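You operate a simulated robot arm through the tools that you are given. There is no shell and no other tool.

The job below is to be done with a simulated two-armed robot. You get a single attempt, and the scene is never put back.

Task
Pick up the fuel sample jar that says "WED" from the fourth shelf from the bottom of the tank shelving with one hand, pass it to the other hand and put it in the panel tray. Set down upright: fuel sample jar.

It is judged by the outcome, as a careful person would: the job done as asked, and still so three seconds after it is handed in. It fails if anything else is knocked over, pushed out of place, dropped, spilled or broken.

Robot
Two 7-joint arms with two-finger parallel grippers on one trunk, on a base that moves. Base frame: it is fixed to the floor where the robot stands at the start and does not move with it; the origin is under the middle of the robot, x ahead of it, y to its left, z up. Readings come in m, rad, newtons and seconds.
The left shoulder is at the start at [0.06, 0.143, 0.822], the right one opposite. Each reaches about 0.887 m from its shoulder. Places, roughly: panel tray (15x17 cm) [0.02, -1.86, 0.82]. Payload 1.57 kg a hand.
The tool frame of a hand sits at the grasp point between the pads (the TCP): z along the fingers, y along the line on which they close. The tips reach 0.03 m beyond it. Largest opening 0.11 m; finger width 0.024, thickness 0.012; the body of the gripper, 0.048 by 0.112 m, starts 0.078 m behind the TCP.
Orientation is told as [roll, pitch, yaw] about the base's x, y, z axes, in that order, counted from this pose: with the fingers straight down and closing along the base's y, the tool's x points along the base's -x, its y along +y and its z along -z.

Tools
- The arms move only by the tool step_arm. It takes "left_series", "right_series" or both (then of equal length, played together; a hand with none holds still); each is a list of rows, each an object (a shift or turn left out is 0, a gripper value left out holds the last) with "delta_pos": the shift along the base's x, y, z in units of 40 mm (1.0 is 40 mm), a list of three; "rot": the turn, a rotation vector about the base's x, y, z in units of 8 degrees (1.0 is 8 degrees), a list of three; "jaw": the opening, from 0 (shut) to 1 (fully open). In form: [{"delta_pos": [dx, dy, dz], "rot": [wx, wy, wz], "jaw": jaw}, ...]. A call has 1 to 20 rows; each row shifts and turns the commanded pose from where the row before left it. A call with a number of a shift or a turn outside -1 to 1 is refused whole. A row lasts 0.2 s, in which the tool goes at most 0.05 m and 0.15 rad; a call with a longer step from one row to the next is refused whole, and so is a gripper value outside its range. A pose out of reach is approached as far as the arm can. The call stops where the force on the tool passes 40 N (or 10 N more than at its start, if that is more) or the arm is blocked; 0.2 s more then pass. The fingers move at their own pace (about 0.045 m/s each) and stop on an object; they squeeze with about 36 N. The grip force told is the motor's: it shows also when the fingers shut on nothing. Time passes only in rows, and 0.2 s behind the last, so rows that do not move let the fingers close. It gives the time, the measured TCP pose, the force on the tool (base axes), the opening and the grip force at its end, in the units of the frame above (readings bear some noise), with the torque about the TCP (base axes, N m) and any sound that the robot's microphone picked up.
- Cameras (640 x 400 px; columns grow to the right, rows downward): "scene" is now at [0.0479, -0.0279, 1.4429]; the picture's right is [-0.35, -0.94, 0.00], its down [-0.62, 0.23, -0.75] and it looks along [0.70, -0.26, -0.66] (base axes); focal length 257 px, centre (320, 200). "left" rides on the left gripper at [0.07, -0.016, -0.141] in its tool frame; the picture's right is [0.23, 0.97, 0.00], its down [-0.86, 0.20, -0.48] and it looks along [-0.47, 0.11, 0.88] (tool axes); focal length 222 px, centre (320, 200). "right" rides on the right gripper at [0.07, 0.016, -0.141] in its tool frame; the picture's right is [-0.23, 0.97, 0.00], its down [-0.86, -0.20, -0.48] and it looks along [-0.47, -0.11, 0.88] (tool axes); focal length 222 px, centre (320, 200). There is no depth. A picture from a camera that has moved, and an enlarged one, comes with that camera's place and axes in the base frame and with its lens.
- grab_frame(camera): a new picture of that camera. It takes no simulated time.
- raise_lower(by): slides the trunk up (or, below 0, down) by that many m; the arms and the scene camera ride with it, the base frame stays. It gives what a move gives, with no picture.
- roll_base(legs): drives the robot by 1 to 6 legs, each [ahead, left, turn to the left] in m, m and rad, along the robot's own axes; the way and the turn of a leg run together, so that a leg with both is an arc; at most 1.5 m and 3.142 rad a leg. The arms and the cameras ride along, it lands a little off, and it stops where it bumps. It gives what a move gives.
- turn_head(pan, tilt): turns the head with the scene camera to pan (to the left, within 1.501 rad either way) and tilt (down, from -0.506 to 1.204), counted from straight ahead of the robot. It gives what a move gives.
- zoom(camera, box): a new picture of the part [left, top, right, bottom] of that camera's present view, enlarged. It takes no simulated time.
- job_done(): hands the job in; it is judged then, once.

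Places have to be worked out from the pictures, the camera data and where the tool is seen. Open the grippers and draw the arms clear of the work before you hand the job in, unless the task says otherwise.

The tools are called after "Request:" as a command line: name --argument value ..., lists and objects as JSON in quotes. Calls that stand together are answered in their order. step_arm: Moves the arms, as the interface text tells. Its arguments: {"type":"object","properties":{"left_series":{"type":"array","items":{"type":"object","properties":{"delta_pos":{"type":"array","items":{"type":"number"}},"rot":{"type":"array","items":{"type":"number"}},"jaw":{"type":"number"}}}},"right_series":{"type":"array","items":{"type":"object","properties":{"delta_pos":{"type":"array","items":{"type":"number"}},"rot":{"type":"array","items":{"type":"number"}},"jaw":{"type":"number"}}}}},"required":[]} The other tools are called the same way: raise_lower (by) moves the trunk up or down; roll_base (legs) drives the base; turn_head (pan, tilt) turns the head that bears the scene camera; grab_frame (camera) takes a picture; zoom (camera, box) takes an enlarged picture of a part of a camera's view; job_done () hands the job in.

At the start:

```text
time: 0.0
left_eef_pos: [0.3863, 0.0494, 1.0002]
left_orientation: [0.0, 0.001, -0.001]
left_ft_force: [0.5, -0.3, -0.3]
left_moment: [-0.04, 0.01, 0.0]
left_opening: 0.11
left_grip_force: 0.1
right_eef_pos: [0.4167, -0.3321, 0.9993]
right_orientation: [0.0, 0.0, -0.002]
right_ft_force: [0.0, -0.8, -0.2]
right_moment: [0.0, 0.02, -0.01]
right_opening: 0.1097
right_grip_force: 0.1
trunk travel left (down, up): [-0.421, 0.169]
robot x, y, heading: [0.0008, 0.0018, -0.0]
head pan, tilt (commanded): [-0.354, 0.723]
```

scene: 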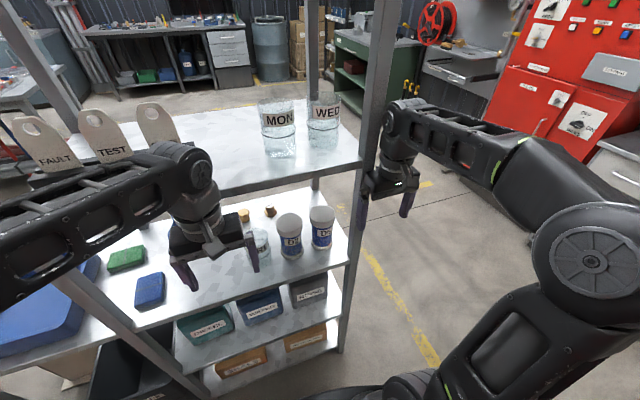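
right: 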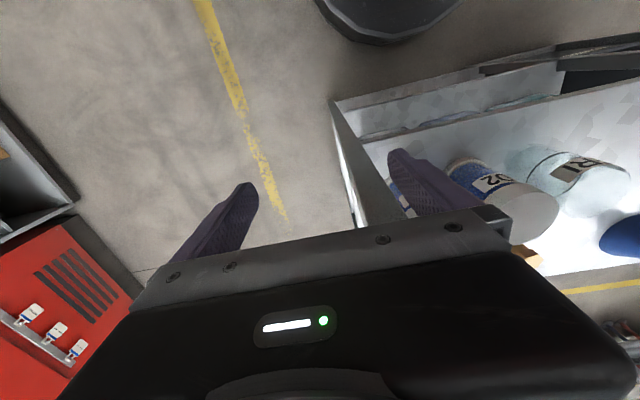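
left: 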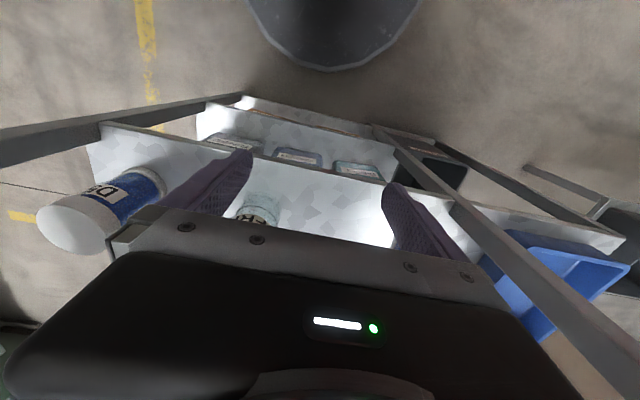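

I see two jars, "MON" and "WED", on the upper shelf ahead and the red panel to the right. I'll zoom in on the jars and on the shelving to count the levels.

Request:
zoom --camera "scene" --box '[220, 70, 400, 190]'

Request:
zoom --camera "scene" --box '[0, 180, 380, 400]'

Request:
zoom --camera "scene" --box '[400, 0, 640, 200]'

```text
3.33 times, centred on (310, 130) of scene
camera zoom: at [0.0479, -0.0279, 1.4429], right [-0.35, -0.94, 0.0], down [-0.62, 0.23, -0.75], along [0.7, -0.26, -0.66], focal length 857 px, centre (353, 433)
```

zoom: 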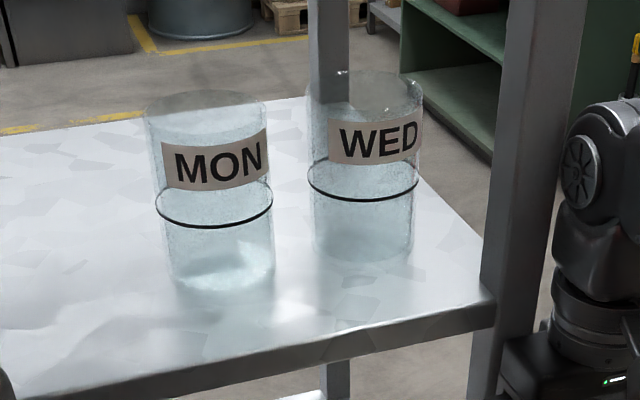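

```text
1.68 times, centred on (190, 290) of scene
camera zoom: at [0.0479, -0.0279, 1.4429], right [-0.35, -0.94, 0.0], down [-0.62, 0.23, -0.75], along [0.7, -0.26, -0.66], focal length 433 px, centre (539, 48)
```

zoom: 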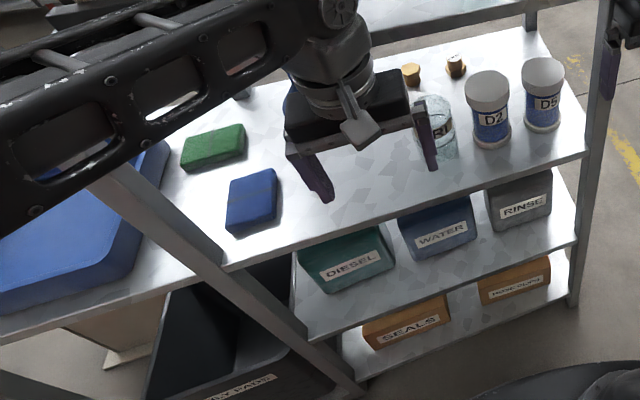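

```text
2.00 times, centred on (520, 100) of scene
camera zoom: at [0.0479, -0.0279, 1.4429], right [-0.35, -0.94, 0.0], down [-0.62, 0.23, -0.75], along [0.7, -0.26, -0.66], focal length 514 px, centre (-80, 400)
```

zoom: 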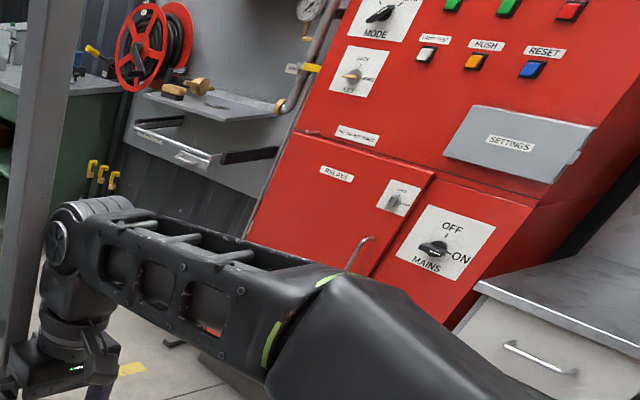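

From the bottom I count SEALS, DIESEL, D2/D5 and then the MON/WED shelf, so the jars are on the fourth. I'll turn the head to look for anything above that shelf and to find the panel tray.

Request:
turn_head --pan -1.45 --tilt 0.4

Request:
grab_frame --camera "scene"

Request:
turn_head --pan -0.2 --tilt 0.0

Request:
grab_frame --camera "scene"

```text
time: 1.3
left_eef_pos: [0.3872, 0.0494, 0.9993]
left_orientation: [-0.001, 0.0, 0.001]
left_ft_force: [-0.3, 0.0, -0.8]
left_moment: [0.0, 0.0, 0.02]
left_opening: 0.1102
left_grip_force: 0.1
right_eef_pos: [0.4154, -0.3328, 1.0004]
right_orientation: [0.001, -0.001, 0.0]
right_ft_force: [0.3, 0.3, -0.4]
right_moment: [0.02, 0.0, -0.05]
right_opening: 0.11
right_grip_force: 0.1
trunk travel left (down, up): [-0.421, 0.169]
robot x, y, heading: [-0.0016, -0.0001, -0.0]
head pan, tilt (commanded): [-1.45, 0.4]
```

```text
taken
camera scene: at [-0.0197, -0.0907, 1.4717], right [-0.99, -0.12, 0.0], down [-0.05, 0.39, -0.92], along [0.11, -0.91, -0.39], focal length 257 px, centre (320, 200)
```

scene: 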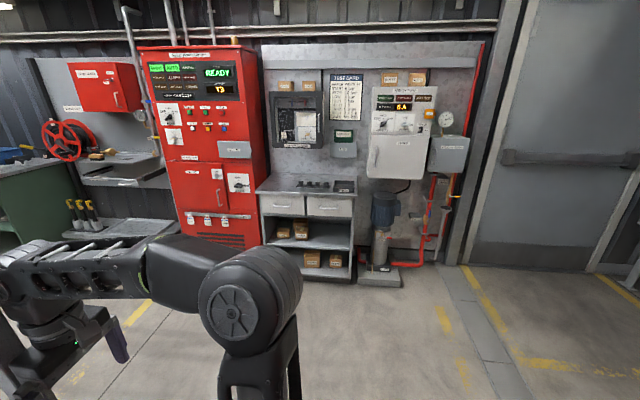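

```text
time: 2.8
left_eef_pos: [0.3873, 0.05, 0.9994]
left_orientation: [0.0, 0.0, 0.0]
left_ft_force: [0.5, -0.8, -0.3]
left_moment: [-0.02, 0.03, 0.0]
left_opening: 0.1101
left_grip_force: 0.1
right_eef_pos: [0.4164, -0.3313, 0.9999]
right_orientation: [0.0, 0.001, 0.0]
right_ft_force: [-0.4, 0.2, 0.2]
right_moment: [-0.02, 0.02, 0.0]
right_opening: 0.11
right_grip_force: 0.0
trunk travel left (down, up): [-0.421, 0.169]
robot x, y, heading: [0.0026, -0.0004, 0.0]
head pan, tilt (commanded): [-0.201, 0.0]
```

```text
taken
camera scene: at [0.0573, -0.0168, 1.5087], right [-0.2, -0.98, 0.0], down [0.0, 0.0, -1.0], along [0.98, -0.2, 0.0], focal length 257 px, centre (320, 200)
```

scene: 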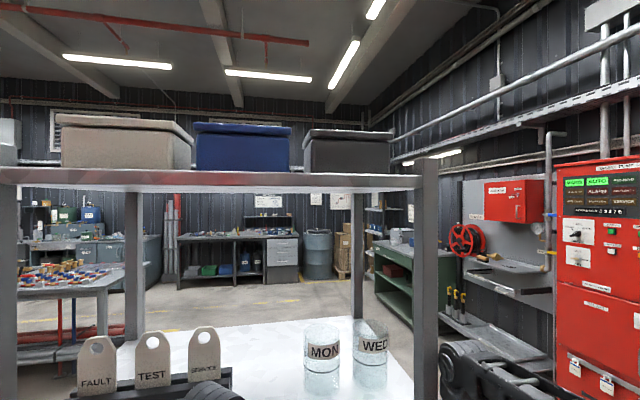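

There is a fifth shelf above the jars. By triangulation the WED jar is near (0.55, -0.22), the shelf top near z≈1.14, and the front-right post sits just beside the jar. A front approach would be tight between the post and MON, so I plan to come in from the open right side, facing +y. First I'll back away from the shelf and check the surroundings.

Request:
roll_base --legs '[[-0.3, 0, 0]]'

Request:
turn_head --pan -0.35 --tilt 0.45

Request:
grab_frame --camera "scene"

Request:
turn_head --pan -1.45 --tilt 0.5

Request:
grab_frame --camera "scene"

```text
time: 4.8
left_eef_pos: [0.0869, 0.051, 0.9994]
left_orientation: [0.0, 0.0, 0.007]
left_ft_force: [-0.3, -0.9, -1.2]
left_moment: [0.0, -0.03, 0.0]
left_opening: 0.1101
left_grip_force: 0.0
right_eef_pos: [0.1198, -0.3285, 1.0003]
right_orientation: [0.0, 0.0, 0.007]
right_ft_force: [0.2, 0.1, 0.3]
right_moment: [-0.05, -0.01, -0.02]
right_opening: 0.1099
right_grip_force: 0.1
trunk travel left (down, up): [-0.421, 0.169]
robot x, y, heading: [-0.3006, 0.0011, 0.011]
head pan, tilt (commanded): [-0.201, 0.0]
```

```text
time: 5.7
left_eef_pos: [0.0868, 0.0514, 1.0]
left_orientation: [0.0, 0.0, 0.007]
left_ft_force: [-0.3, -0.2, 1.0]
left_moment: [0.0, 0.02, 0.02]
left_opening: 0.1101
left_grip_force: 0.0
right_eef_pos: [0.1196, -0.3301, 0.999]
right_orientation: [0.001, -0.002, 0.008]
right_ft_force: [-0.5, -0.8, -0.3]
right_moment: [0.02, -0.03, -0.01]
right_opening: 0.1098
right_grip_force: 0.1
trunk travel left (down, up): [-0.421, 0.169]
robot x, y, heading: [-0.2978, -0.0022, 0.007]
head pan, tilt (commanded): [-0.351, 0.45]
```

```text
taken
camera scene: at [-0.2439, -0.0309, 1.4671], right [-0.34, -0.94, 0.0], down [-0.41, 0.15, -0.9], along [0.85, -0.3, -0.43], focal length 257 px, centre (320, 200)
```

scene: 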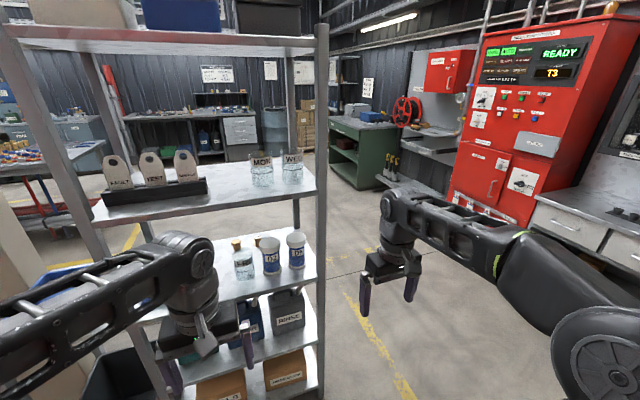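

```text
time: 7.0
left_eef_pos: [0.0876, 0.0506, 1.0]
left_orientation: [-0.001, 0.0, 0.006]
left_ft_force: [0.4, 0.7, 0.6]
left_moment: [0.02, -0.01, -0.04]
left_opening: 0.1103
left_grip_force: 0.0
right_eef_pos: [0.1188, -0.3303, 0.9997]
right_orientation: [0.001, 0.001, 0.008]
right_ft_force: [-0.1, 0.0, 0.6]
right_moment: [0.02, 0.01, 0.0]
right_opening: 0.1099
right_grip_force: 0.1
trunk travel left (down, up): [-0.421, 0.169]
robot x, y, heading: [-0.3002, -0.0029, 0.008]
head pan, tilt (commanded): [-1.45, 0.499]
```

```text
taken
camera scene: at [-0.3189, -0.0902, 1.4626], right [-0.99, -0.13, 0.0], down [-0.06, 0.47, -0.88], along [0.11, -0.87, -0.48], focal length 257 px, centre (320, 200)
```

scene: 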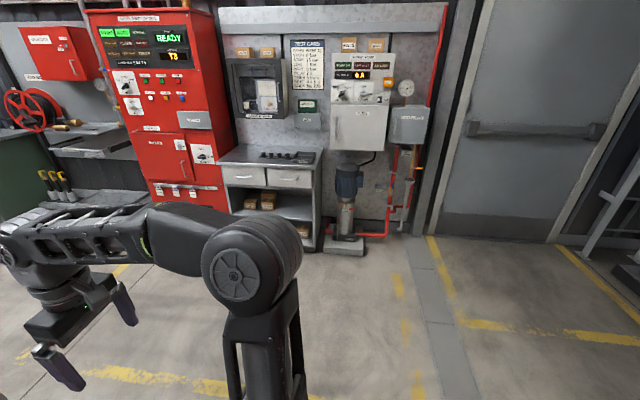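

The floor between the shelving and the panel is clear. I'll strafe right, turn to face +y, and then look at the jar from the shelf's right side.

Request:
roll_base --legs '[[0, -0.95, 0], [0, 0, 1.57]]'

Request:
turn_head --pan -0.7 --tilt 0.45

Request:
grab_frame --camera "scene"

```text
time: 15.8
left_eef_pos: [-0.3483, -0.5656, 0.9996]
left_orientation: [0.002, 0.0, 1.585]
left_ft_force: [-0.2, 0.1, 0.2]
left_moment: [-0.01, 0.02, 0.01]
left_opening: 0.1102
left_grip_force: 0.2
right_eef_pos: [0.0316, -0.5303, 1.0002]
right_orientation: [0.0, 0.0, 1.587]
right_ft_force: [-0.2, 0.7, 0.3]
right_moment: [-0.01, 0.02, -0.02]
right_opening: 0.1098
right_grip_force: 0.0
trunk travel left (down, up): [-0.421, 0.169]
robot x, y, heading: [-0.2929, -0.9501, 1.585]
head pan, tilt (commanded): [-1.45, 0.499]
```

```text
time: 16.9
left_eef_pos: [-0.35, -0.5664, 1.0005]
left_orientation: [0.0, 0.0, 1.587]
left_ft_force: [0.6, 0.1, -0.1]
left_moment: [0.0, -0.02, 0.0]
left_opening: 0.1103
left_grip_force: 0.1
right_eef_pos: [0.0309, -0.5299, 1.0006]
right_orientation: [0.0, 0.001, 1.586]
right_ft_force: [0.4, 0.5, 1.2]
right_moment: [-0.03, -0.02, -0.01]
right_opening: 0.1101
right_grip_force: 0.0
trunk travel left (down, up): [-0.421, 0.169]
robot x, y, heading: [-0.2935, -0.9508, 1.589]
head pan, tilt (commanded): [-0.7, 0.45]
```

```text
taken
camera scene: at [-0.2358, -0.9089, 1.467], right [0.77, -0.63, 0.0], down [-0.28, -0.34, -0.9], along [0.57, 0.7, -0.44], focal length 257 px, centre (320, 200)
```

scene: 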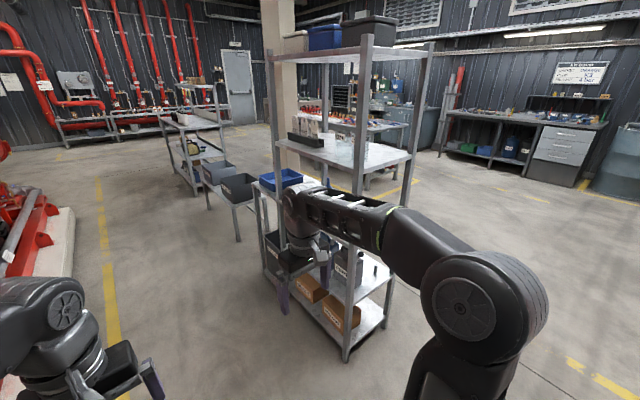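

The right side of the shelf is open between the front and back posts. I'll strafe right (world +x) to line up roughly with the jar.

Request:
roll_base --legs '[[0, -0.7, 0]]'

Request:
turn_head --pan -0.1 --tilt 0.35

Request:
grab_frame --camera "scene"

```text
time: 20.8
left_eef_pos: [0.3679, -0.5546, 0.9998]
left_orientation: [-0.001, 0.001, 1.586]
left_ft_force: [0.0, 0.2, 0.1]
left_moment: [-0.04, 0.03, 0.02]
left_opening: 0.1098
left_grip_force: 0.1
right_eef_pos: [0.7476, -0.5191, 1.0004]
right_orientation: [0.0, -0.001, 1.584]
right_ft_force: [0.7, 0.9, 0.0]
right_moment: [0.01, 0.03, 0.0]
right_opening: 0.11
right_grip_force: 0.2
trunk travel left (down, up): [-0.421, 0.169]
robot x, y, heading: [0.4239, -0.9404, 1.583]
head pan, tilt (commanded): [-0.7, 0.45]
```

```text
time: 21.8
left_eef_pos: [0.3671, -0.5533, 0.9996]
left_orientation: [0.0, -0.001, 1.585]
left_ft_force: [0.4, 0.2, 0.8]
left_moment: [-0.05, -0.02, 0.01]
left_opening: 0.1099
left_grip_force: 0.1
right_eef_pos: [0.7464, -0.5202, 1.0004]
right_orientation: [-0.001, 0.0, 1.585]
right_ft_force: [1.2, 0.1, 0.7]
right_moment: [-0.01, 0.03, -0.02]
right_opening: 0.11
right_grip_force: 0.0
trunk travel left (down, up): [-0.421, 0.169]
robot x, y, heading: [0.424, -0.9428, 1.585]
head pan, tilt (commanded): [-0.099, 0.351]
```

```text
taken
camera scene: at [0.4286, -0.8766, 1.4763], right [1.0, -0.09, 0.0], down [-0.03, -0.34, -0.94], along [0.08, 0.94, -0.34], focal length 257 px, centre (320, 200)
```

scene: 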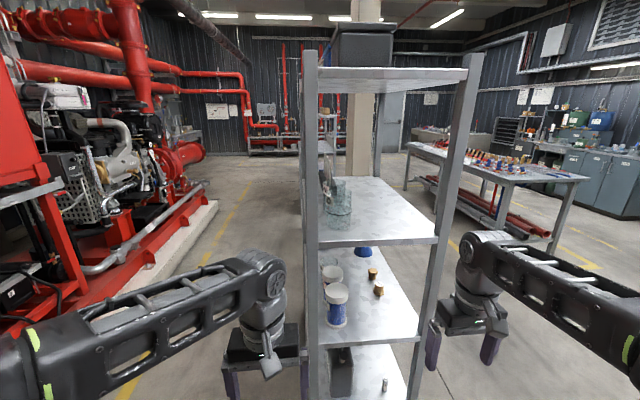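

The jars are now visible from the right side, with WED in front. I'll zoom in to measure the jar and posts.

Request:
zoom --camera "scene" --box '[290, 150, 450, 250]'

```text
4.00 times, centred on (370, 200) of scene
camera zoom: at [0.4286, -0.8766, 1.4763], right [1.0, -0.09, 0.0], down [-0.03, -0.34, -0.94], along [0.08, 0.94, -0.34], focal length 1028 px, centre (120, 200)
```

zoom: 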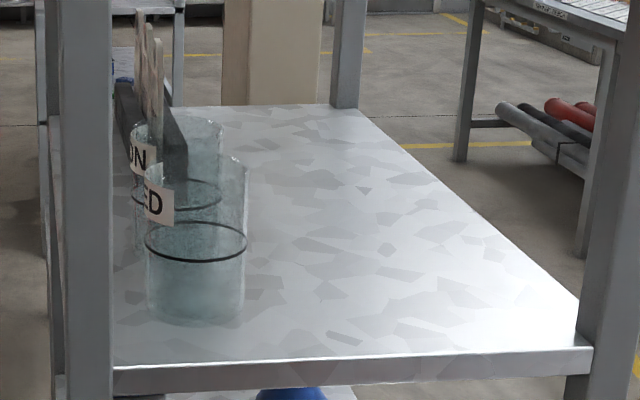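

I need depth here, so I'll raise the trunk 0.15 m for a vertical baseline. That also suits the reach height, and the arms are clear of the shelf.

Request:
raise_lower --by 0.15

Request:
zoom --camera "scene" --box '[290, 200, 450, 300]'

Request:
grab_frame --camera "scene"

```text
time: 23.6
left_eef_pos: [0.3663, -0.5532, 1.1502]
left_orientation: [0.001, -0.001, 1.584]
left_ft_force: [0.3, -0.1, -0.5]
left_moment: [0.0, 0.01, -0.02]
left_opening: 0.1098
left_grip_force: 0.0
right_eef_pos: [0.7472, -0.5191, 1.1488]
right_orientation: [0.001, 0.0, 1.585]
right_ft_force: [-0.4, -0.1, 0.6]
right_moment: [0.02, 0.02, -0.02]
right_opening: 0.1101
right_grip_force: 0.1
trunk travel left (down, up): [-0.571, 0.019]
robot x, y, heading: [0.4224, -0.9424, 1.585]
head pan, tilt (commanded): [-0.099, 0.351]
```

```text
4.00 times, centred on (370, 250) of scene
camera zoom: at [0.4285, -0.8765, 1.6262], right [1.0, -0.09, 0.0], down [-0.03, -0.34, -0.94], along [0.08, 0.94, -0.34], focal length 1028 px, centre (120, 0)
```

zoom: 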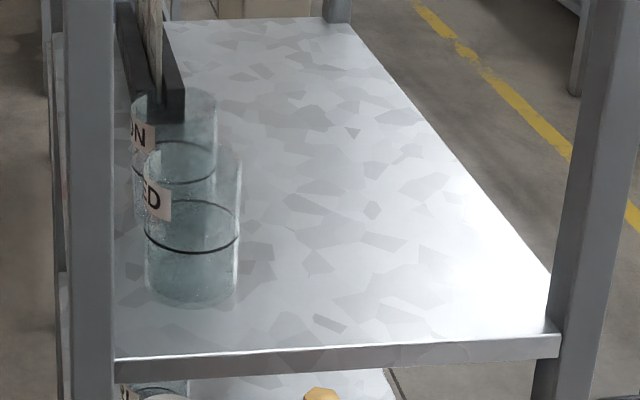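

```text
taken
camera scene: at [0.4285, -0.8765, 1.6262], right [1.0, -0.09, 0.0], down [-0.03, -0.34, -0.94], along [0.08, 0.94, -0.34], focal length 257 px, centre (320, 200)
```

scene: 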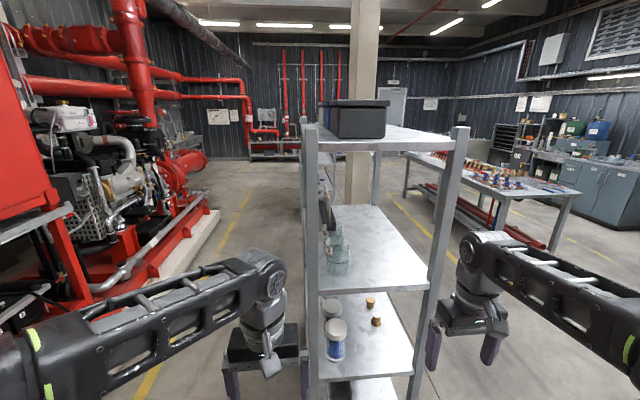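

Triangulated positions:
- **Shelf:** top z≈1.151, right edge y≈-0.298.
- **Front post:** inner side at x≈0.473.
- **WED jar:** centre (0.540, -0.211), radius ≈0.036, top z≈1.26.
- **MON jar:** at y≈-0.11.

I'll tilt the right hand so its fingers point +y and about 20° down, yawed 15° away from the post, and move it to a pre-grasp point outside the shelf.

Request:
step_arm --right_series '[{"delta_pos": [-0.35, 0.18, 0.1], "rot": [1, 0, 0], "jaw": 0.87}, {"delta_pos": [-0.35, 0.18, 0.1], "rot": [1, 0, 0]}, {"delta_pos": [-0.35, 0.18, 0.1], "rot": [1, 0, 0]}, {"delta_pos": [-0.35, 0.18, 0.1], "rot": [1, 0, 0]}, {"delta_pos": [-0.35, 0.18, 0.1], "rot": [1, 0, 0]}, {"delta_pos": [-0.35, 0.18, 0.1], "rot": [1, 0, 0]}, {"delta_pos": [-0.35, 0.18, 0.1], "rot": [1, 0, 0]}, {"delta_pos": [-0.35, 0.18, 0.1], "rot": [1, 0, 0]}, {"delta_pos": [-0.35, 0.18, 0.1], "rot": [0.75, 0, 0]}, {"delta_pos": [-0.35, 0.18, 0.1], "rot": [0, 0, 1]}, {"delta_pos": [-0.35, 0.18, 0.1], "rot": [0, 0, 0.875]}, {}]'

Request:
grab_frame --camera "scene"

Request:
grab_frame --camera "right"

```text
time: 26.2
left_eef_pos: [0.3646, -0.553, 1.1508]
left_orientation: [0.001, -0.001, 1.584]
left_ft_force: [-1.0, -0.7, 0.2]
left_moment: [0.03, 0.03, -0.01]
left_opening: 0.11
left_grip_force: 0.1
right_eef_pos: [0.5923, -0.4327, 1.2015]
right_orientation: [-0.038, -1.221, 1.877]
right_ft_force: [0.4, 1.0, -0.8]
right_moment: [-0.02, 0.02, -0.02]
right_opening: 0.0955
right_grip_force: 0.1
right hand out of reach, approached as far as the arm can: row 9
trunk travel left (down, up): [-0.571, 0.019]
robot x, y, heading: [0.4217, -0.9451, 1.586]
head pan, tilt (commanded): [-0.099, 0.351]
```

```text
taken
camera scene: at [0.4283, -0.8771, 1.6263], right [1.0, -0.09, 0.0], down [-0.03, -0.34, -0.94], along [0.08, 0.94, -0.34], focal length 257 px, centre (320, 200)
```

scene: 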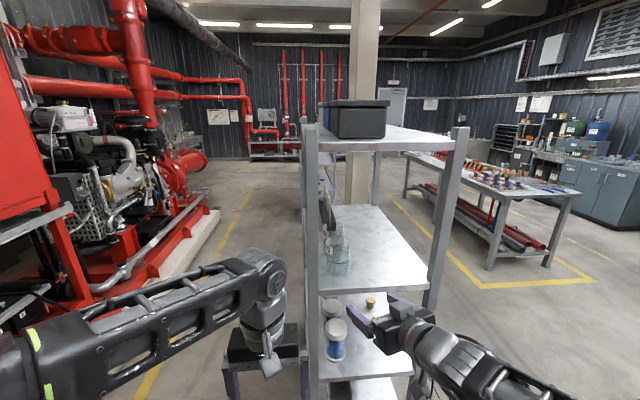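

```text
taken
camera right: at [0.6176, -0.5889, 1.1826], right [-0.96, -0.18, 0.2], down [0.22, -0.1, 0.97], along [-0.16, 0.98, 0.14], focal length 222 px, centre (320, 200)
```

right: 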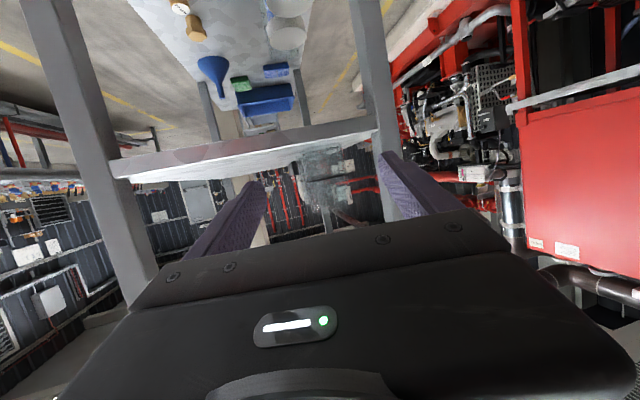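

The right hand is oriented as planned at (0.592, -0.433, 1.20), and the jar appears between the fingers in its upside-down camera view. I'll zoom there to check lateral alignment.

Request:
zoom --camera "right" --box '[220, 100, 420, 225]'

Request:
zoom --camera "scene" --box '[290, 200, 450, 300]'

```text
3.20 times, centred on (320, 162) of right
camera zoom: at [0.6176, -0.5889, 1.1826], right [-0.96, -0.18, 0.2], down [0.22, -0.1, 0.97], along [-0.16, 0.98, 0.14], focal length 711 px, centre (320, 320)
```

zoom: 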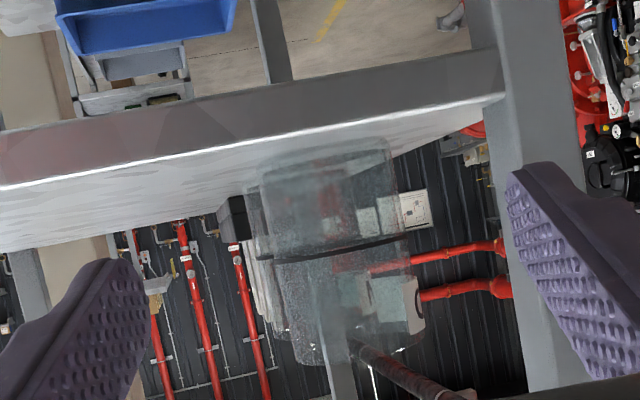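

```text
4.00 times, centred on (370, 250) of scene
camera zoom: at [0.4283, -0.8771, 1.6263], right [1.0, -0.09, 0.0], down [-0.03, -0.34, -0.94], along [0.08, 0.94, -0.34], focal length 1028 px, centre (120, 0)
```

zoom: 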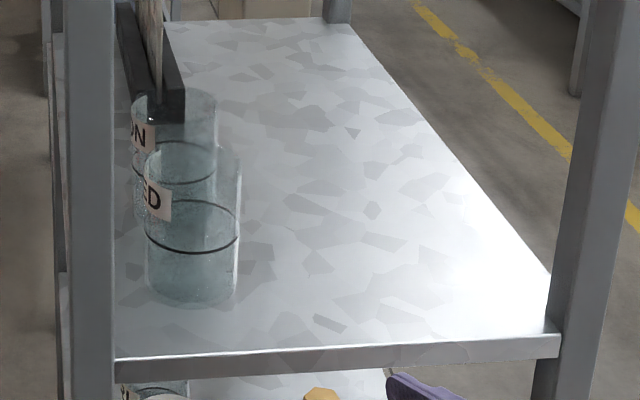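

The camera view matches my model to within a couple of millimetres. I'll correct the small lateral offset and advance about 8 cm along the approach line, then check the actual pose.

Request:
step_arm --right_series '[{"delta_pos": [-0.104, 0.6625, -0.067]}, {"delta_pos": [-0.104, 0.6625, -0.067]}, {"delta_pos": [-0.104, 0.6625, -0.067]}, {}]'

Request:
grab_frame --camera "right"

Request:
grab_frame --camera "scene"

```text
time: 27.2
left_eef_pos: [0.3674, -0.5555, 1.1497]
left_orientation: [-0.001, 0.0, 1.586]
left_ft_force: [0.9, -0.6, 0.6]
left_moment: [0.01, -0.01, -0.01]
left_opening: 0.1102
left_grip_force: 0.1
right_eef_pos: [0.5787, -0.354, 1.1915]
right_orientation: [-0.038, -1.222, 1.874]
right_ft_force: [-0.2, 0.1, -0.7]
right_moment: [0.0, -0.01, 0.02]
right_opening: 0.0957
right_grip_force: 0.0
trunk travel left (down, up): [-0.571, 0.019]
robot x, y, heading: [0.4174, -0.9389, 1.587]
head pan, tilt (commanded): [-0.099, 0.351]
```

```text
taken
camera right: at [0.6045, -0.5098, 1.1734], right [-0.96, -0.18, 0.2], down [0.22, -0.1, 0.97], along [-0.16, 0.98, 0.14], focal length 222 px, centre (320, 200)
```

right: 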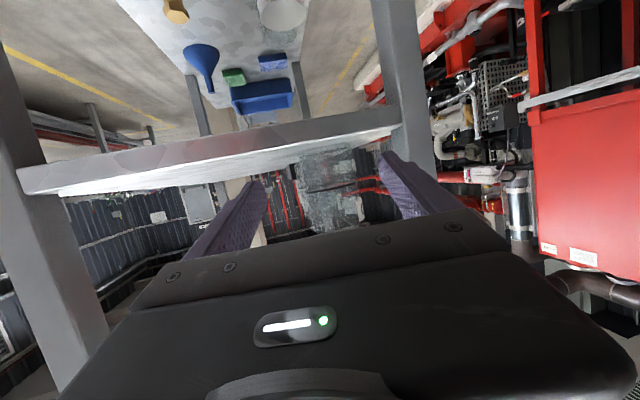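

```text
taken
camera scene: at [0.4284, -0.8774, 1.6263], right [1.0, -0.09, 0.0], down [-0.03, -0.34, -0.94], along [0.08, 0.94, -0.34], focal length 257 px, centre (320, 200)
```

scene: 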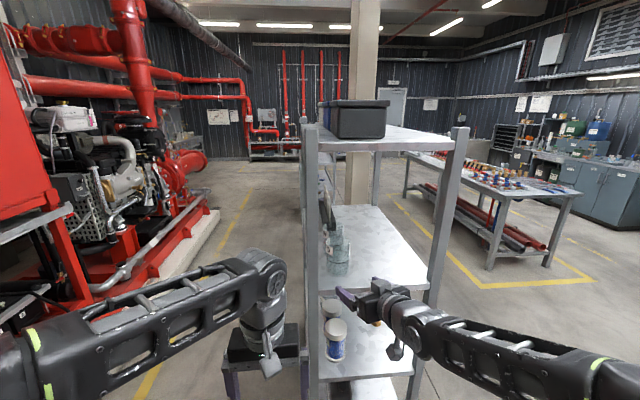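

The hand tracked well and is now at (0.579, -0.354, 1.192). I'll zoom in to check that the jar is centred between the fingers before going in.

Request:
zoom --camera "right" --box '[230, 120, 430, 245]'

Request:
zoom --camera "scene" --box '[290, 200, 450, 300]'

```text
3.20 times, centred on (330, 182) of right
camera zoom: at [0.6045, -0.5098, 1.1734], right [-0.96, -0.18, 0.2], down [0.22, -0.1, 0.97], along [-0.16, 0.98, 0.14], focal length 711 px, centre (288, 256)
```

zoom: 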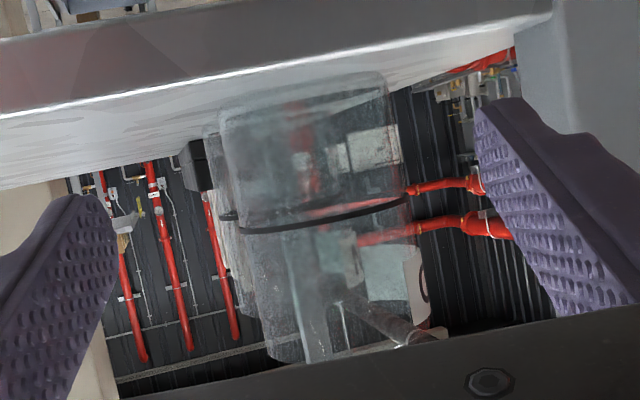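

```text
4.00 times, centred on (370, 250) of scene
camera zoom: at [0.4284, -0.8774, 1.6263], right [1.0, -0.09, 0.0], down [-0.03, -0.34, -0.94], along [0.08, 0.94, -0.34], focal length 1028 px, centre (120, 0)
```

zoom: 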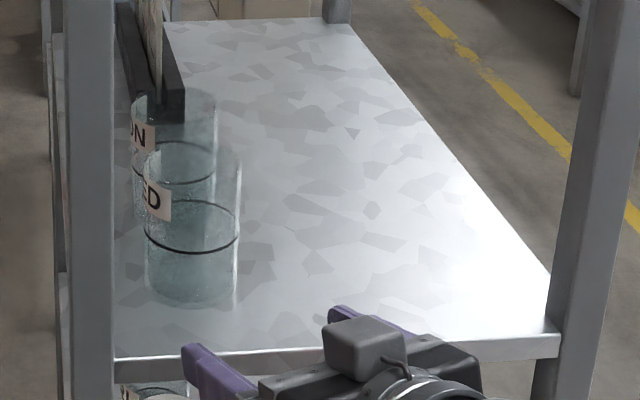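

The jar centre projects exactly where I expect, so lateral alignment is good. I'll advance another 10 cm along the approach line.

Request:
step_arm --right_series '[{"delta_pos": [-0.131, 0.4833, 0]}, {"delta_pos": [-0.131, 0.4833, 0]}, {"delta_pos": [-0.131, 0.4833, 0]}, {"delta_pos": [-0.131, 0.4833, 0]}, {"delta_pos": [-0.131, 0.4833, 0]}, {}]'

Request:
zoom --camera "right" --box '[220, 100, 420, 225]'

Request:
zoom --camera "scene" --box '[290, 200, 450, 300]'

```text
time: 28.6
left_eef_pos: [0.3666, -0.5535, 1.1496]
left_orientation: [0.0, 0.0, 1.583]
left_ft_force: [-0.9, 0.0, 0.7]
left_moment: [0.01, -0.01, 0.01]
left_opening: 0.11
left_grip_force: 0.1
right_eef_pos: [0.5538, -0.2555, 1.1923]
right_orientation: [-0.038, -1.22, 1.872]
right_ft_force: [-0.8, 0.2, -1.0]
right_moment: [-0.01, 0.02, -0.01]
right_opening: 0.0956
right_grip_force: 0.0
trunk travel left (down, up): [-0.571, 0.019]
robot x, y, heading: [0.4202, -0.9412, 1.586]
head pan, tilt (commanded): [-0.099, 0.351]
```

```text
3.20 times, centred on (320, 162) of right
camera zoom: at [0.5793, -0.4128, 1.1735], right [-0.96, -0.18, 0.2], down [0.22, -0.1, 0.97], along [-0.16, 0.98, 0.14], focal length 711 px, centre (320, 320)
```

zoom: 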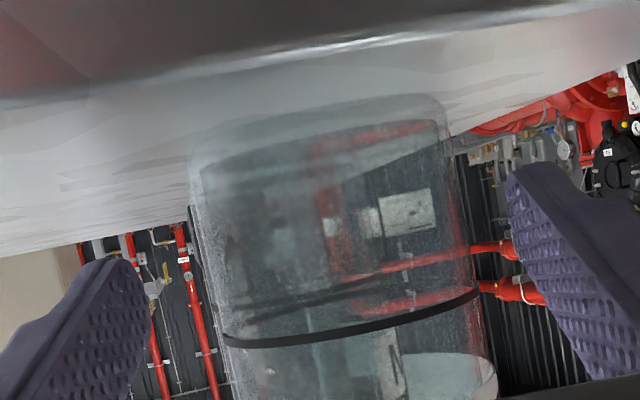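

```text
4.00 times, centred on (370, 250) of scene
camera zoom: at [0.4286, -0.877, 1.6263], right [1.0, -0.09, 0.0], down [-0.03, -0.34, -0.94], along [0.08, 0.94, -0.34], focal length 1028 px, centre (120, 0)
```

zoom: 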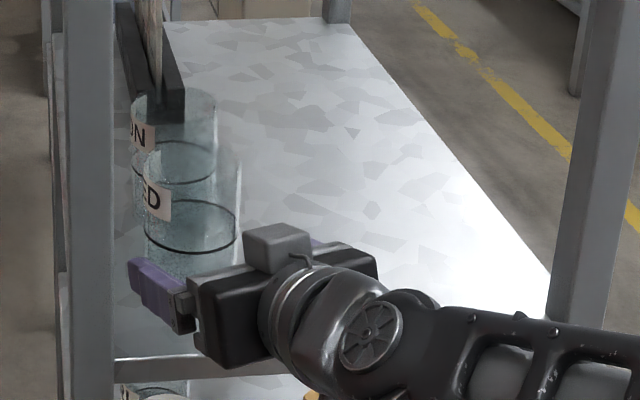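

The fingers straddle the jar with good clearance to the post. I'll move in the last ~4.7 cm to put the TCP on the jar axis, then check.

Request:
step_arm --right_series '[{"delta_pos": [-0.1275, 0.371, 0]}, {"delta_pos": [-0.1275, 0.371, 0]}, {"delta_pos": [-0.1275, 0.371, 0]}, {}]'

Request:
zoom --camera "scene" --box '[290, 200, 450, 300]'

Request:
grab_frame --camera "right"

```text
time: 29.6
left_eef_pos: [0.3665, -0.5539, 1.151]
left_orientation: [-0.001, -0.002, 1.585]
left_ft_force: [-0.5, -0.1, -0.4]
left_moment: [0.0, 0.0, -0.05]
left_opening: 0.1098
left_grip_force: 0.0
right_eef_pos: [0.5384, -0.2108, 1.1925]
right_orientation: [-0.037, -1.222, 1.875]
right_ft_force: [0.8, 0.4, 0.1]
right_moment: [-0.01, -0.03, 0.0]
right_opening: 0.0955
right_grip_force: 0.1
trunk travel left (down, up): [-0.571, 0.019]
robot x, y, heading: [0.4246, -0.94, 1.586]
head pan, tilt (commanded): [-0.099, 0.351]
```

```text
4.00 times, centred on (370, 250) of scene
camera zoom: at [0.4286, -0.8769, 1.6263], right [1.0, -0.09, 0.0], down [-0.03, -0.34, -0.94], along [0.08, 0.94, -0.34], focal length 1028 px, centre (120, 0)
```

zoom: 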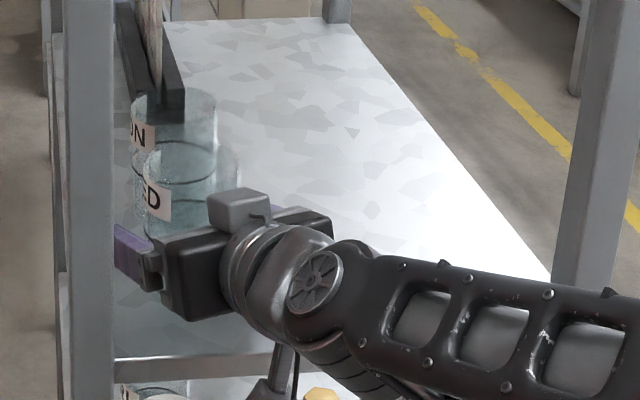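

```text
taken
camera right: at [0.5639, -0.368, 1.1742], right [-0.96, -0.18, 0.2], down [0.22, -0.1, 0.97], along [-0.16, 0.98, 0.14], focal length 222 px, centre (320, 200)
```

right: 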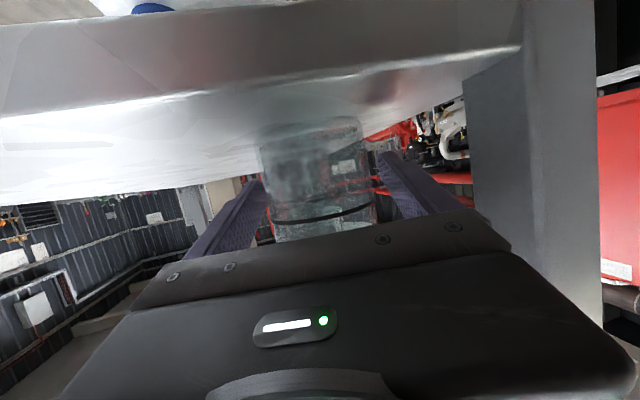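

The TCP is on the jar axis with the jar between the pads and no contact force. I'll close the right gripper.

Request:
step_arm --right_series '[{"jaw": 0}, {}, {}, {}, {}, {}]'

Request:
zoom --camera "scene" --box '[290, 200, 450, 300]'

```text
time: 31.0
left_eef_pos: [0.367, -0.5543, 1.1495]
left_orientation: [0.0, 0.001, 1.584]
left_ft_force: [0.4, 0.4, 0.5]
left_moment: [-0.02, 0.02, -0.01]
left_opening: 0.1102
left_grip_force: 0.1
right_eef_pos: [0.5384, -0.2107, 1.1915]
right_orientation: [-0.038, -1.222, 1.874]
right_ft_force: [-0.3, -0.4, 1.1]
right_moment: [-0.08, 0.1, 0.0]
right_opening: 0.0679
right_grip_force: 36.0
trunk travel left (down, up): [-0.571, 0.019]
robot x, y, heading: [0.4202, -0.9417, 1.586]
head pan, tilt (commanded): [-0.099, 0.351]
```

```text
4.00 times, centred on (370, 250) of scene
camera zoom: at [0.4284, -0.8768, 1.6263], right [1.0, -0.09, 0.0], down [-0.03, -0.34, -0.94], along [0.08, 0.94, -0.34], focal length 1028 px, centre (120, 0)
```

zoom: 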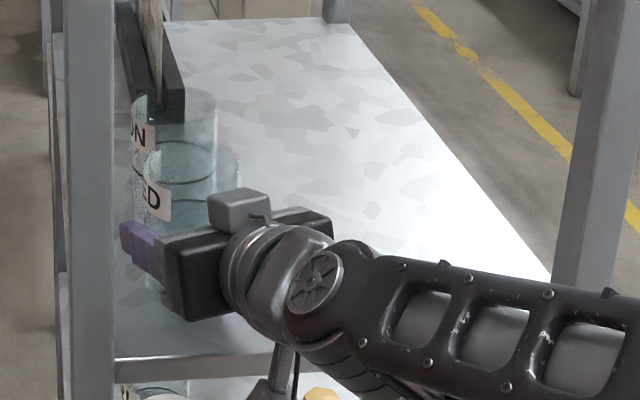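

The gripper holds the jar at 0.068 m opening and 36 N. I'll lift it gently about 4 cm and check the load.

Request:
step_arm --right_series '[{"delta_pos": [0, 0, 0.2]}, {"delta_pos": [0, 0, 0.2]}, {"delta_pos": [0, 0, 0.2]}, {"delta_pos": [0, 0, 0.2]}, {"delta_pos": [0, 0, 0.2]}, {}]'

Request:
zoom --camera "scene" --box '[290, 200, 450, 300]'

```text
time: 32.4
left_eef_pos: [0.367, -0.5539, 1.1501]
left_orientation: [-0.002, 0.0, 1.584]
left_ft_force: [-0.2, -0.1, -1.0]
left_moment: [0.02, -0.01, -0.01]
left_opening: 0.1101
left_grip_force: 0.1
right_eef_pos: [0.538, -0.2101, 1.2327]
right_orientation: [-0.037, -1.222, 1.869]
right_ft_force: [-0.6, -0.3, -1.6]
right_moment: [0.0, -0.03, 0.01]
right_opening: 0.0671
right_grip_force: 36.6
trunk travel left (down, up): [-0.571, 0.019]
robot x, y, heading: [0.4222, -0.9426, 1.584]
head pan, tilt (commanded): [-0.099, 0.351]
```

```text
4.00 times, centred on (370, 250) of scene
camera zoom: at [0.4286, -0.8762, 1.6262], right [1.0, -0.09, 0.0], down [-0.03, -0.34, -0.94], along [0.08, 0.94, -0.34], focal length 1028 px, centre (120, 0)
```

zoom: 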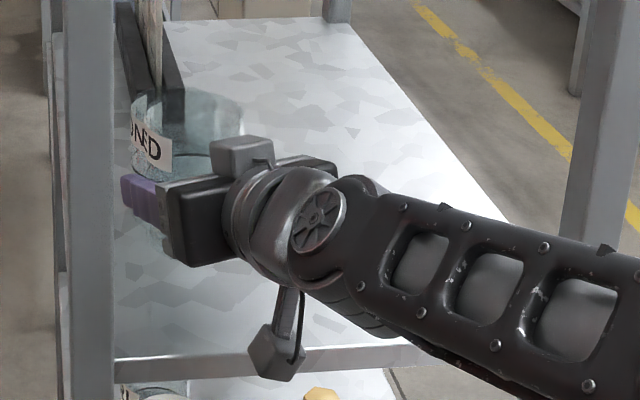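

The jar lifted cleanly with a load of about 1.6 N. I'll retract straight back along the approach line, out of the shelf.

Request:
step_arm --right_series '[{"delta_pos": [0.13, -0.48, 0]}, {"delta_pos": [0.13, -0.48, 0]}, {"delta_pos": [0.2, -0.724, 0]}, {"delta_pos": [0.2, -0.724, 0]}, {"delta_pos": [0.2, -0.724, 0]}, {"delta_pos": [0.2, -0.724, 0]}, {"delta_pos": [0.2, -0.724, 0]}, {"delta_pos": [0.13, -0.48, 0]}, {"delta_pos": [0.13, -0.48, 0]}, {}]'

Request:
grab_frame --camera "scene"

```text
time: 34.6
left_eef_pos: [0.3677, -0.5539, 1.1505]
left_orientation: [-0.001, -0.001, 1.585]
left_ft_force: [0.5, 0.0, 0.3]
left_moment: [-0.01, 0.0, 0.01]
left_opening: 0.1099
left_grip_force: 0.1
right_eef_pos: [0.5997, -0.4314, 1.2325]
right_orientation: [-0.037, -1.22, 1.874]
right_ft_force: [0.5, 1.1, -1.4]
right_moment: [0.01, 0.03, 0.01]
right_opening: 0.0669
right_grip_force: 36.5
trunk travel left (down, up): [-0.571, 0.019]
robot x, y, heading: [0.4218, -0.9401, 1.587]
head pan, tilt (commanded): [-0.099, 0.351]
```

```text
taken
camera scene: at [0.4285, -0.8758, 1.6262], right [1.0, -0.09, 0.0], down [-0.03, -0.34, -0.94], along [0.08, 0.94, -0.34], focal length 257 px, centre (320, 200)
```

scene: 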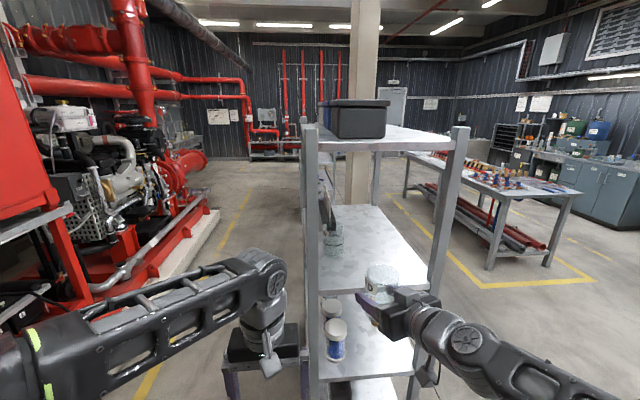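

The jar is clear of the shelf and MON is untouched. I'll back the base up 0.2 m for room, then set up the handover.

Request:
roll_base --legs '[[-0.2, 0, 0]]'

Request:
turn_head --pan 0.0 --tilt 0.7

Request:
grab_frame --camera "scene"

```text
time: 36.2
left_eef_pos: [0.3697, -0.754, 1.1492]
left_orientation: [-0.001, -0.002, 1.581]
left_ft_force: [0.1, -0.5, 1.0]
left_moment: [0.01, -0.01, 0.04]
left_opening: 0.1101
left_grip_force: 0.1
right_eef_pos: [0.6044, -0.6328, 1.2336]
right_orientation: [-0.04, -1.22, 1.867]
right_ft_force: [0.0, -1.8, -1.4]
right_moment: [0.03, 0.02, -0.02]
right_opening: 0.0672
right_grip_force: 36.1
trunk travel left (down, up): [-0.571, 0.019]
robot x, y, heading: [0.4186, -1.1419, 1.578]
head pan, tilt (commanded): [-0.099, 0.351]
```

```text
time: 37.0
left_eef_pos: [0.3711, -0.7517, 1.1509]
left_orientation: [0.0, 0.0, 1.579]
left_ft_force: [-0.7, -0.5, 1.0]
left_moment: [0.0, 0.02, -0.02]
left_opening: 0.11
left_grip_force: 0.1
right_eef_pos: [0.6043, -0.6327, 1.2337]
right_orientation: [-0.038, -1.222, 1.868]
right_ft_force: [-0.2, 0.5, -1.1]
right_moment: [0.02, -0.03, 0.01]
right_opening: 0.0672
right_grip_force: 36.0
trunk travel left (down, up): [-0.571, 0.019]
robot x, y, heading: [0.425, -1.1334, 1.579]
head pan, tilt (commanded): [0.0, 0.7]
```

```text
taken
camera scene: at [0.4219, -1.0827, 1.5949], right [1.0, 0.01, 0.0], down [0.01, -0.64, -0.77], along [-0.01, 0.77, -0.64], focal length 257 px, centre (320, 200)
```

scene: 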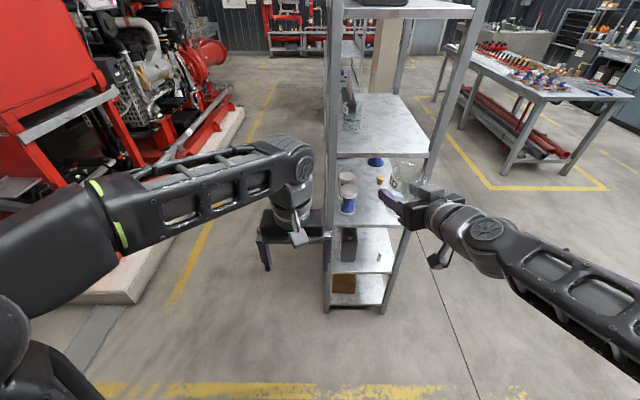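

Let me take a closer look at how the jar sits in the right hand.

Request:
zoom --camera "scene" --box '[350, 140, 510, 240]'

Request:
grab_frame --camera "right"

```text
4.00 times, centred on (430, 190) of scene
camera zoom: at [0.4219, -1.0827, 1.5949], right [1.0, 0.01, 0.0], down [0.01, -0.64, -0.77], along [-0.01, 0.77, -0.64], focal length 1028 px, centre (-120, 240)
```

zoom: 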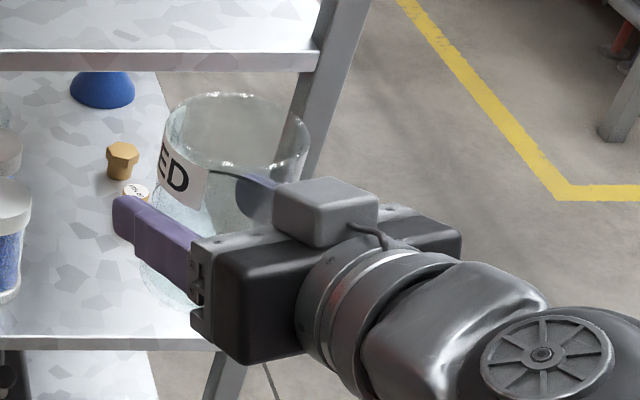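

```text
taken
camera right: at [0.6285, -0.7884, 1.2151], right [-0.96, -0.18, 0.2], down [0.22, -0.1, 0.97], along [-0.15, 0.98, 0.14], focal length 222 px, centre (320, 200)
```

right: 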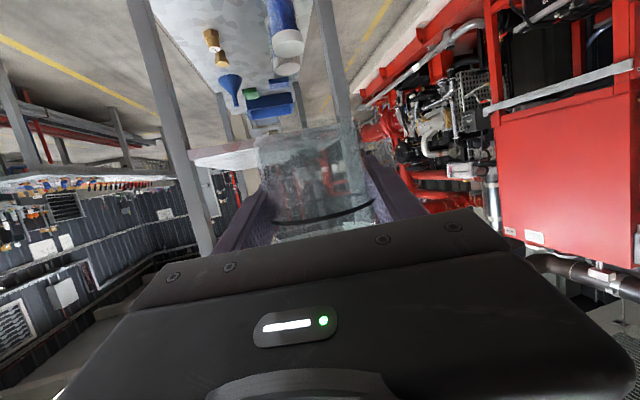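

The jar is upright and open-topped, with its rim about 6 cm above the right TCP. I'll raise the left hand and bring the right hand down and toward the robot's midline, so the left can come down over the rim.

Request:
step_arm --right_series '[{"delta_pos": [0, 0, -0.4]}, {"delta_pos": [0, 0, -0.7]}, {"delta_pos": [0, 0, -0.7]}, {"delta_pos": [0, 0, -0.7]}, {"delta_pos": [0, 0, -0.7]}, {"delta_pos": [-0.3, 0, -0.6]}, {"delta_pos": [-0.7, 0, 0]}, {"delta_pos": [-0.7, 0, 0]}, {"delta_pos": [-0.7, 0, 0]}, {"delta_pos": [-0.7, 0, 0]}, {"delta_pos": [-0.5, 0, 0]}, {}]' --left_series '[{"delta_pos": [0, 0, 0.45]}, {"delta_pos": [0, 0, 0.45]}, {"delta_pos": [0, 0, 0.45]}, {"delta_pos": [0, 0, 0.45]}, {"delta_pos": [0, 0, 0.45]}, {}, {}, {}, {}, {}, {}, {}]'

Request:
grab_frame --camera "scene"

Request:
grab_frame --camera "left"

```text
time: 39.6
left_eef_pos: [0.3719, -0.7521, 1.1654]
left_orientation: [0.0, -0.002, 1.581]
left_ft_force: [-0.6, -0.7, 0.6]
left_moment: [-0.05, 0.03, 0.02]
left_opening: 0.1102
left_grip_force: 0.1
left hand out of reach, approached as far as the arm can: row 1, 2, 3, 4, 5
right_eef_pos: [0.4619, -0.6101, 1.0881]
right_orientation: [-0.039, -1.222, 1.868]
right_ft_force: [0.2, -0.1, -2.3]
right_moment: [0.01, -0.01, -0.02]
right_opening: 0.0672
right_grip_force: 36.0
right hand out of reach, approached as far as the arm can: row 4, 5, 6
trunk travel left (down, up): [-0.571, 0.019]
robot x, y, heading: [0.4208, -1.1398, 1.579]
head pan, tilt (commanded): [0.0, 0.7]
```

```text
taken
camera scene: at [0.4221, -1.0826, 1.5949], right [1.0, 0.01, 0.0], down [0.01, -0.64, -0.76], along [-0.01, 0.76, -0.64], focal length 257 px, centre (320, 200)
```

scene: 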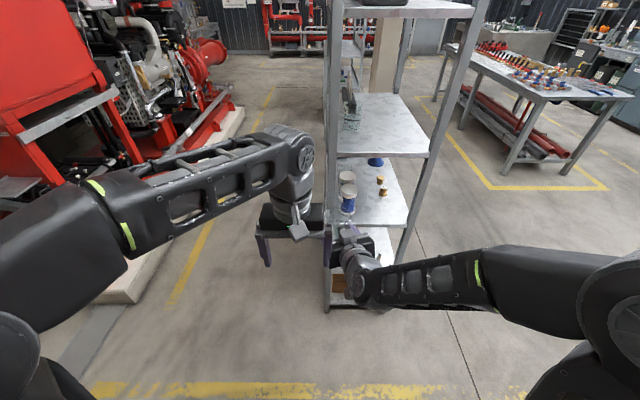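

```text
taken
camera left: at [0.3884, -0.8217, 1.3058], right [-0.97, -0.24, 0.0], down [-0.21, 0.85, 0.48], along [-0.11, 0.47, -0.88], focal length 222 px, centre (320, 200)
```

left: 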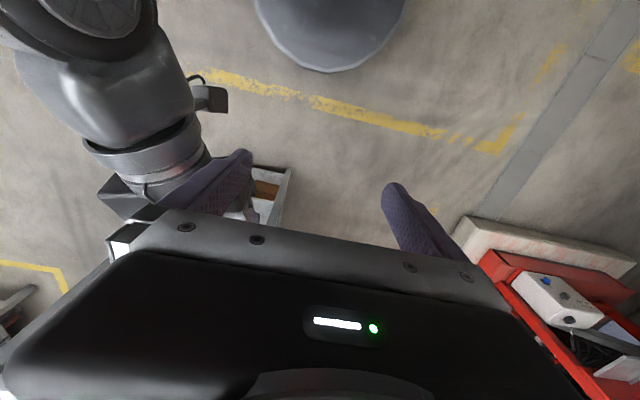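

The two hands are close to each other now. A cleaner handover is to have the right hand point left across the body and the left hand come in from the left with fingers down, closing fore-aft. First I'll move the left hand away to the left.

Request:
step_arm --left_series '[{"delta_pos": [-0.5, 0, 0]}, {"delta_pos": [-0.9, 0, 0]}, {"delta_pos": [-0.9, 0, 0]}, {"delta_pos": [-0.9, 0, 0]}, {}]'

Request:
zoom --camera "scene" --box '[220, 160, 420, 320]'

```text
time: 40.8
left_eef_pos: [0.2451, -0.7529, 1.1651]
left_orientation: [-0.002, 0.0, 1.578]
left_ft_force: [-0.3, -0.2, -0.7]
left_moment: [0.02, 0.03, 0.01]
left_opening: 0.1103
left_grip_force: 0.2
right_eef_pos: [0.4612, -0.6108, 1.0868]
right_orientation: [-0.039, -1.222, 1.867]
right_ft_force: [-0.9, 0.4, -1.2]
right_moment: [0.02, 0.0, 0.02]
right_opening: 0.067
right_grip_force: 35.8
trunk travel left (down, up): [-0.571, 0.019]
robot x, y, heading: [0.4251, -1.1331, 1.579]
head pan, tilt (commanded): [0.0, 0.7]
```

```text
2.50 times, centred on (320, 240) of scene
camera zoom: at [0.4216, -1.0825, 1.5949], right [1.0, 0.01, 0.0], down [0.01, -0.64, -0.76], along [-0.01, 0.76, -0.64], focal length 643 px, centre (320, 100)
```

zoom: 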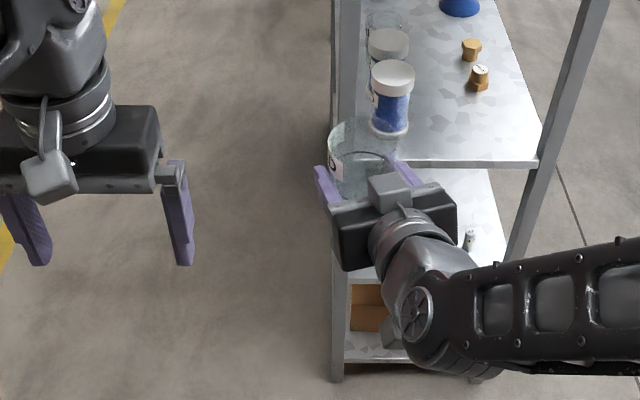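

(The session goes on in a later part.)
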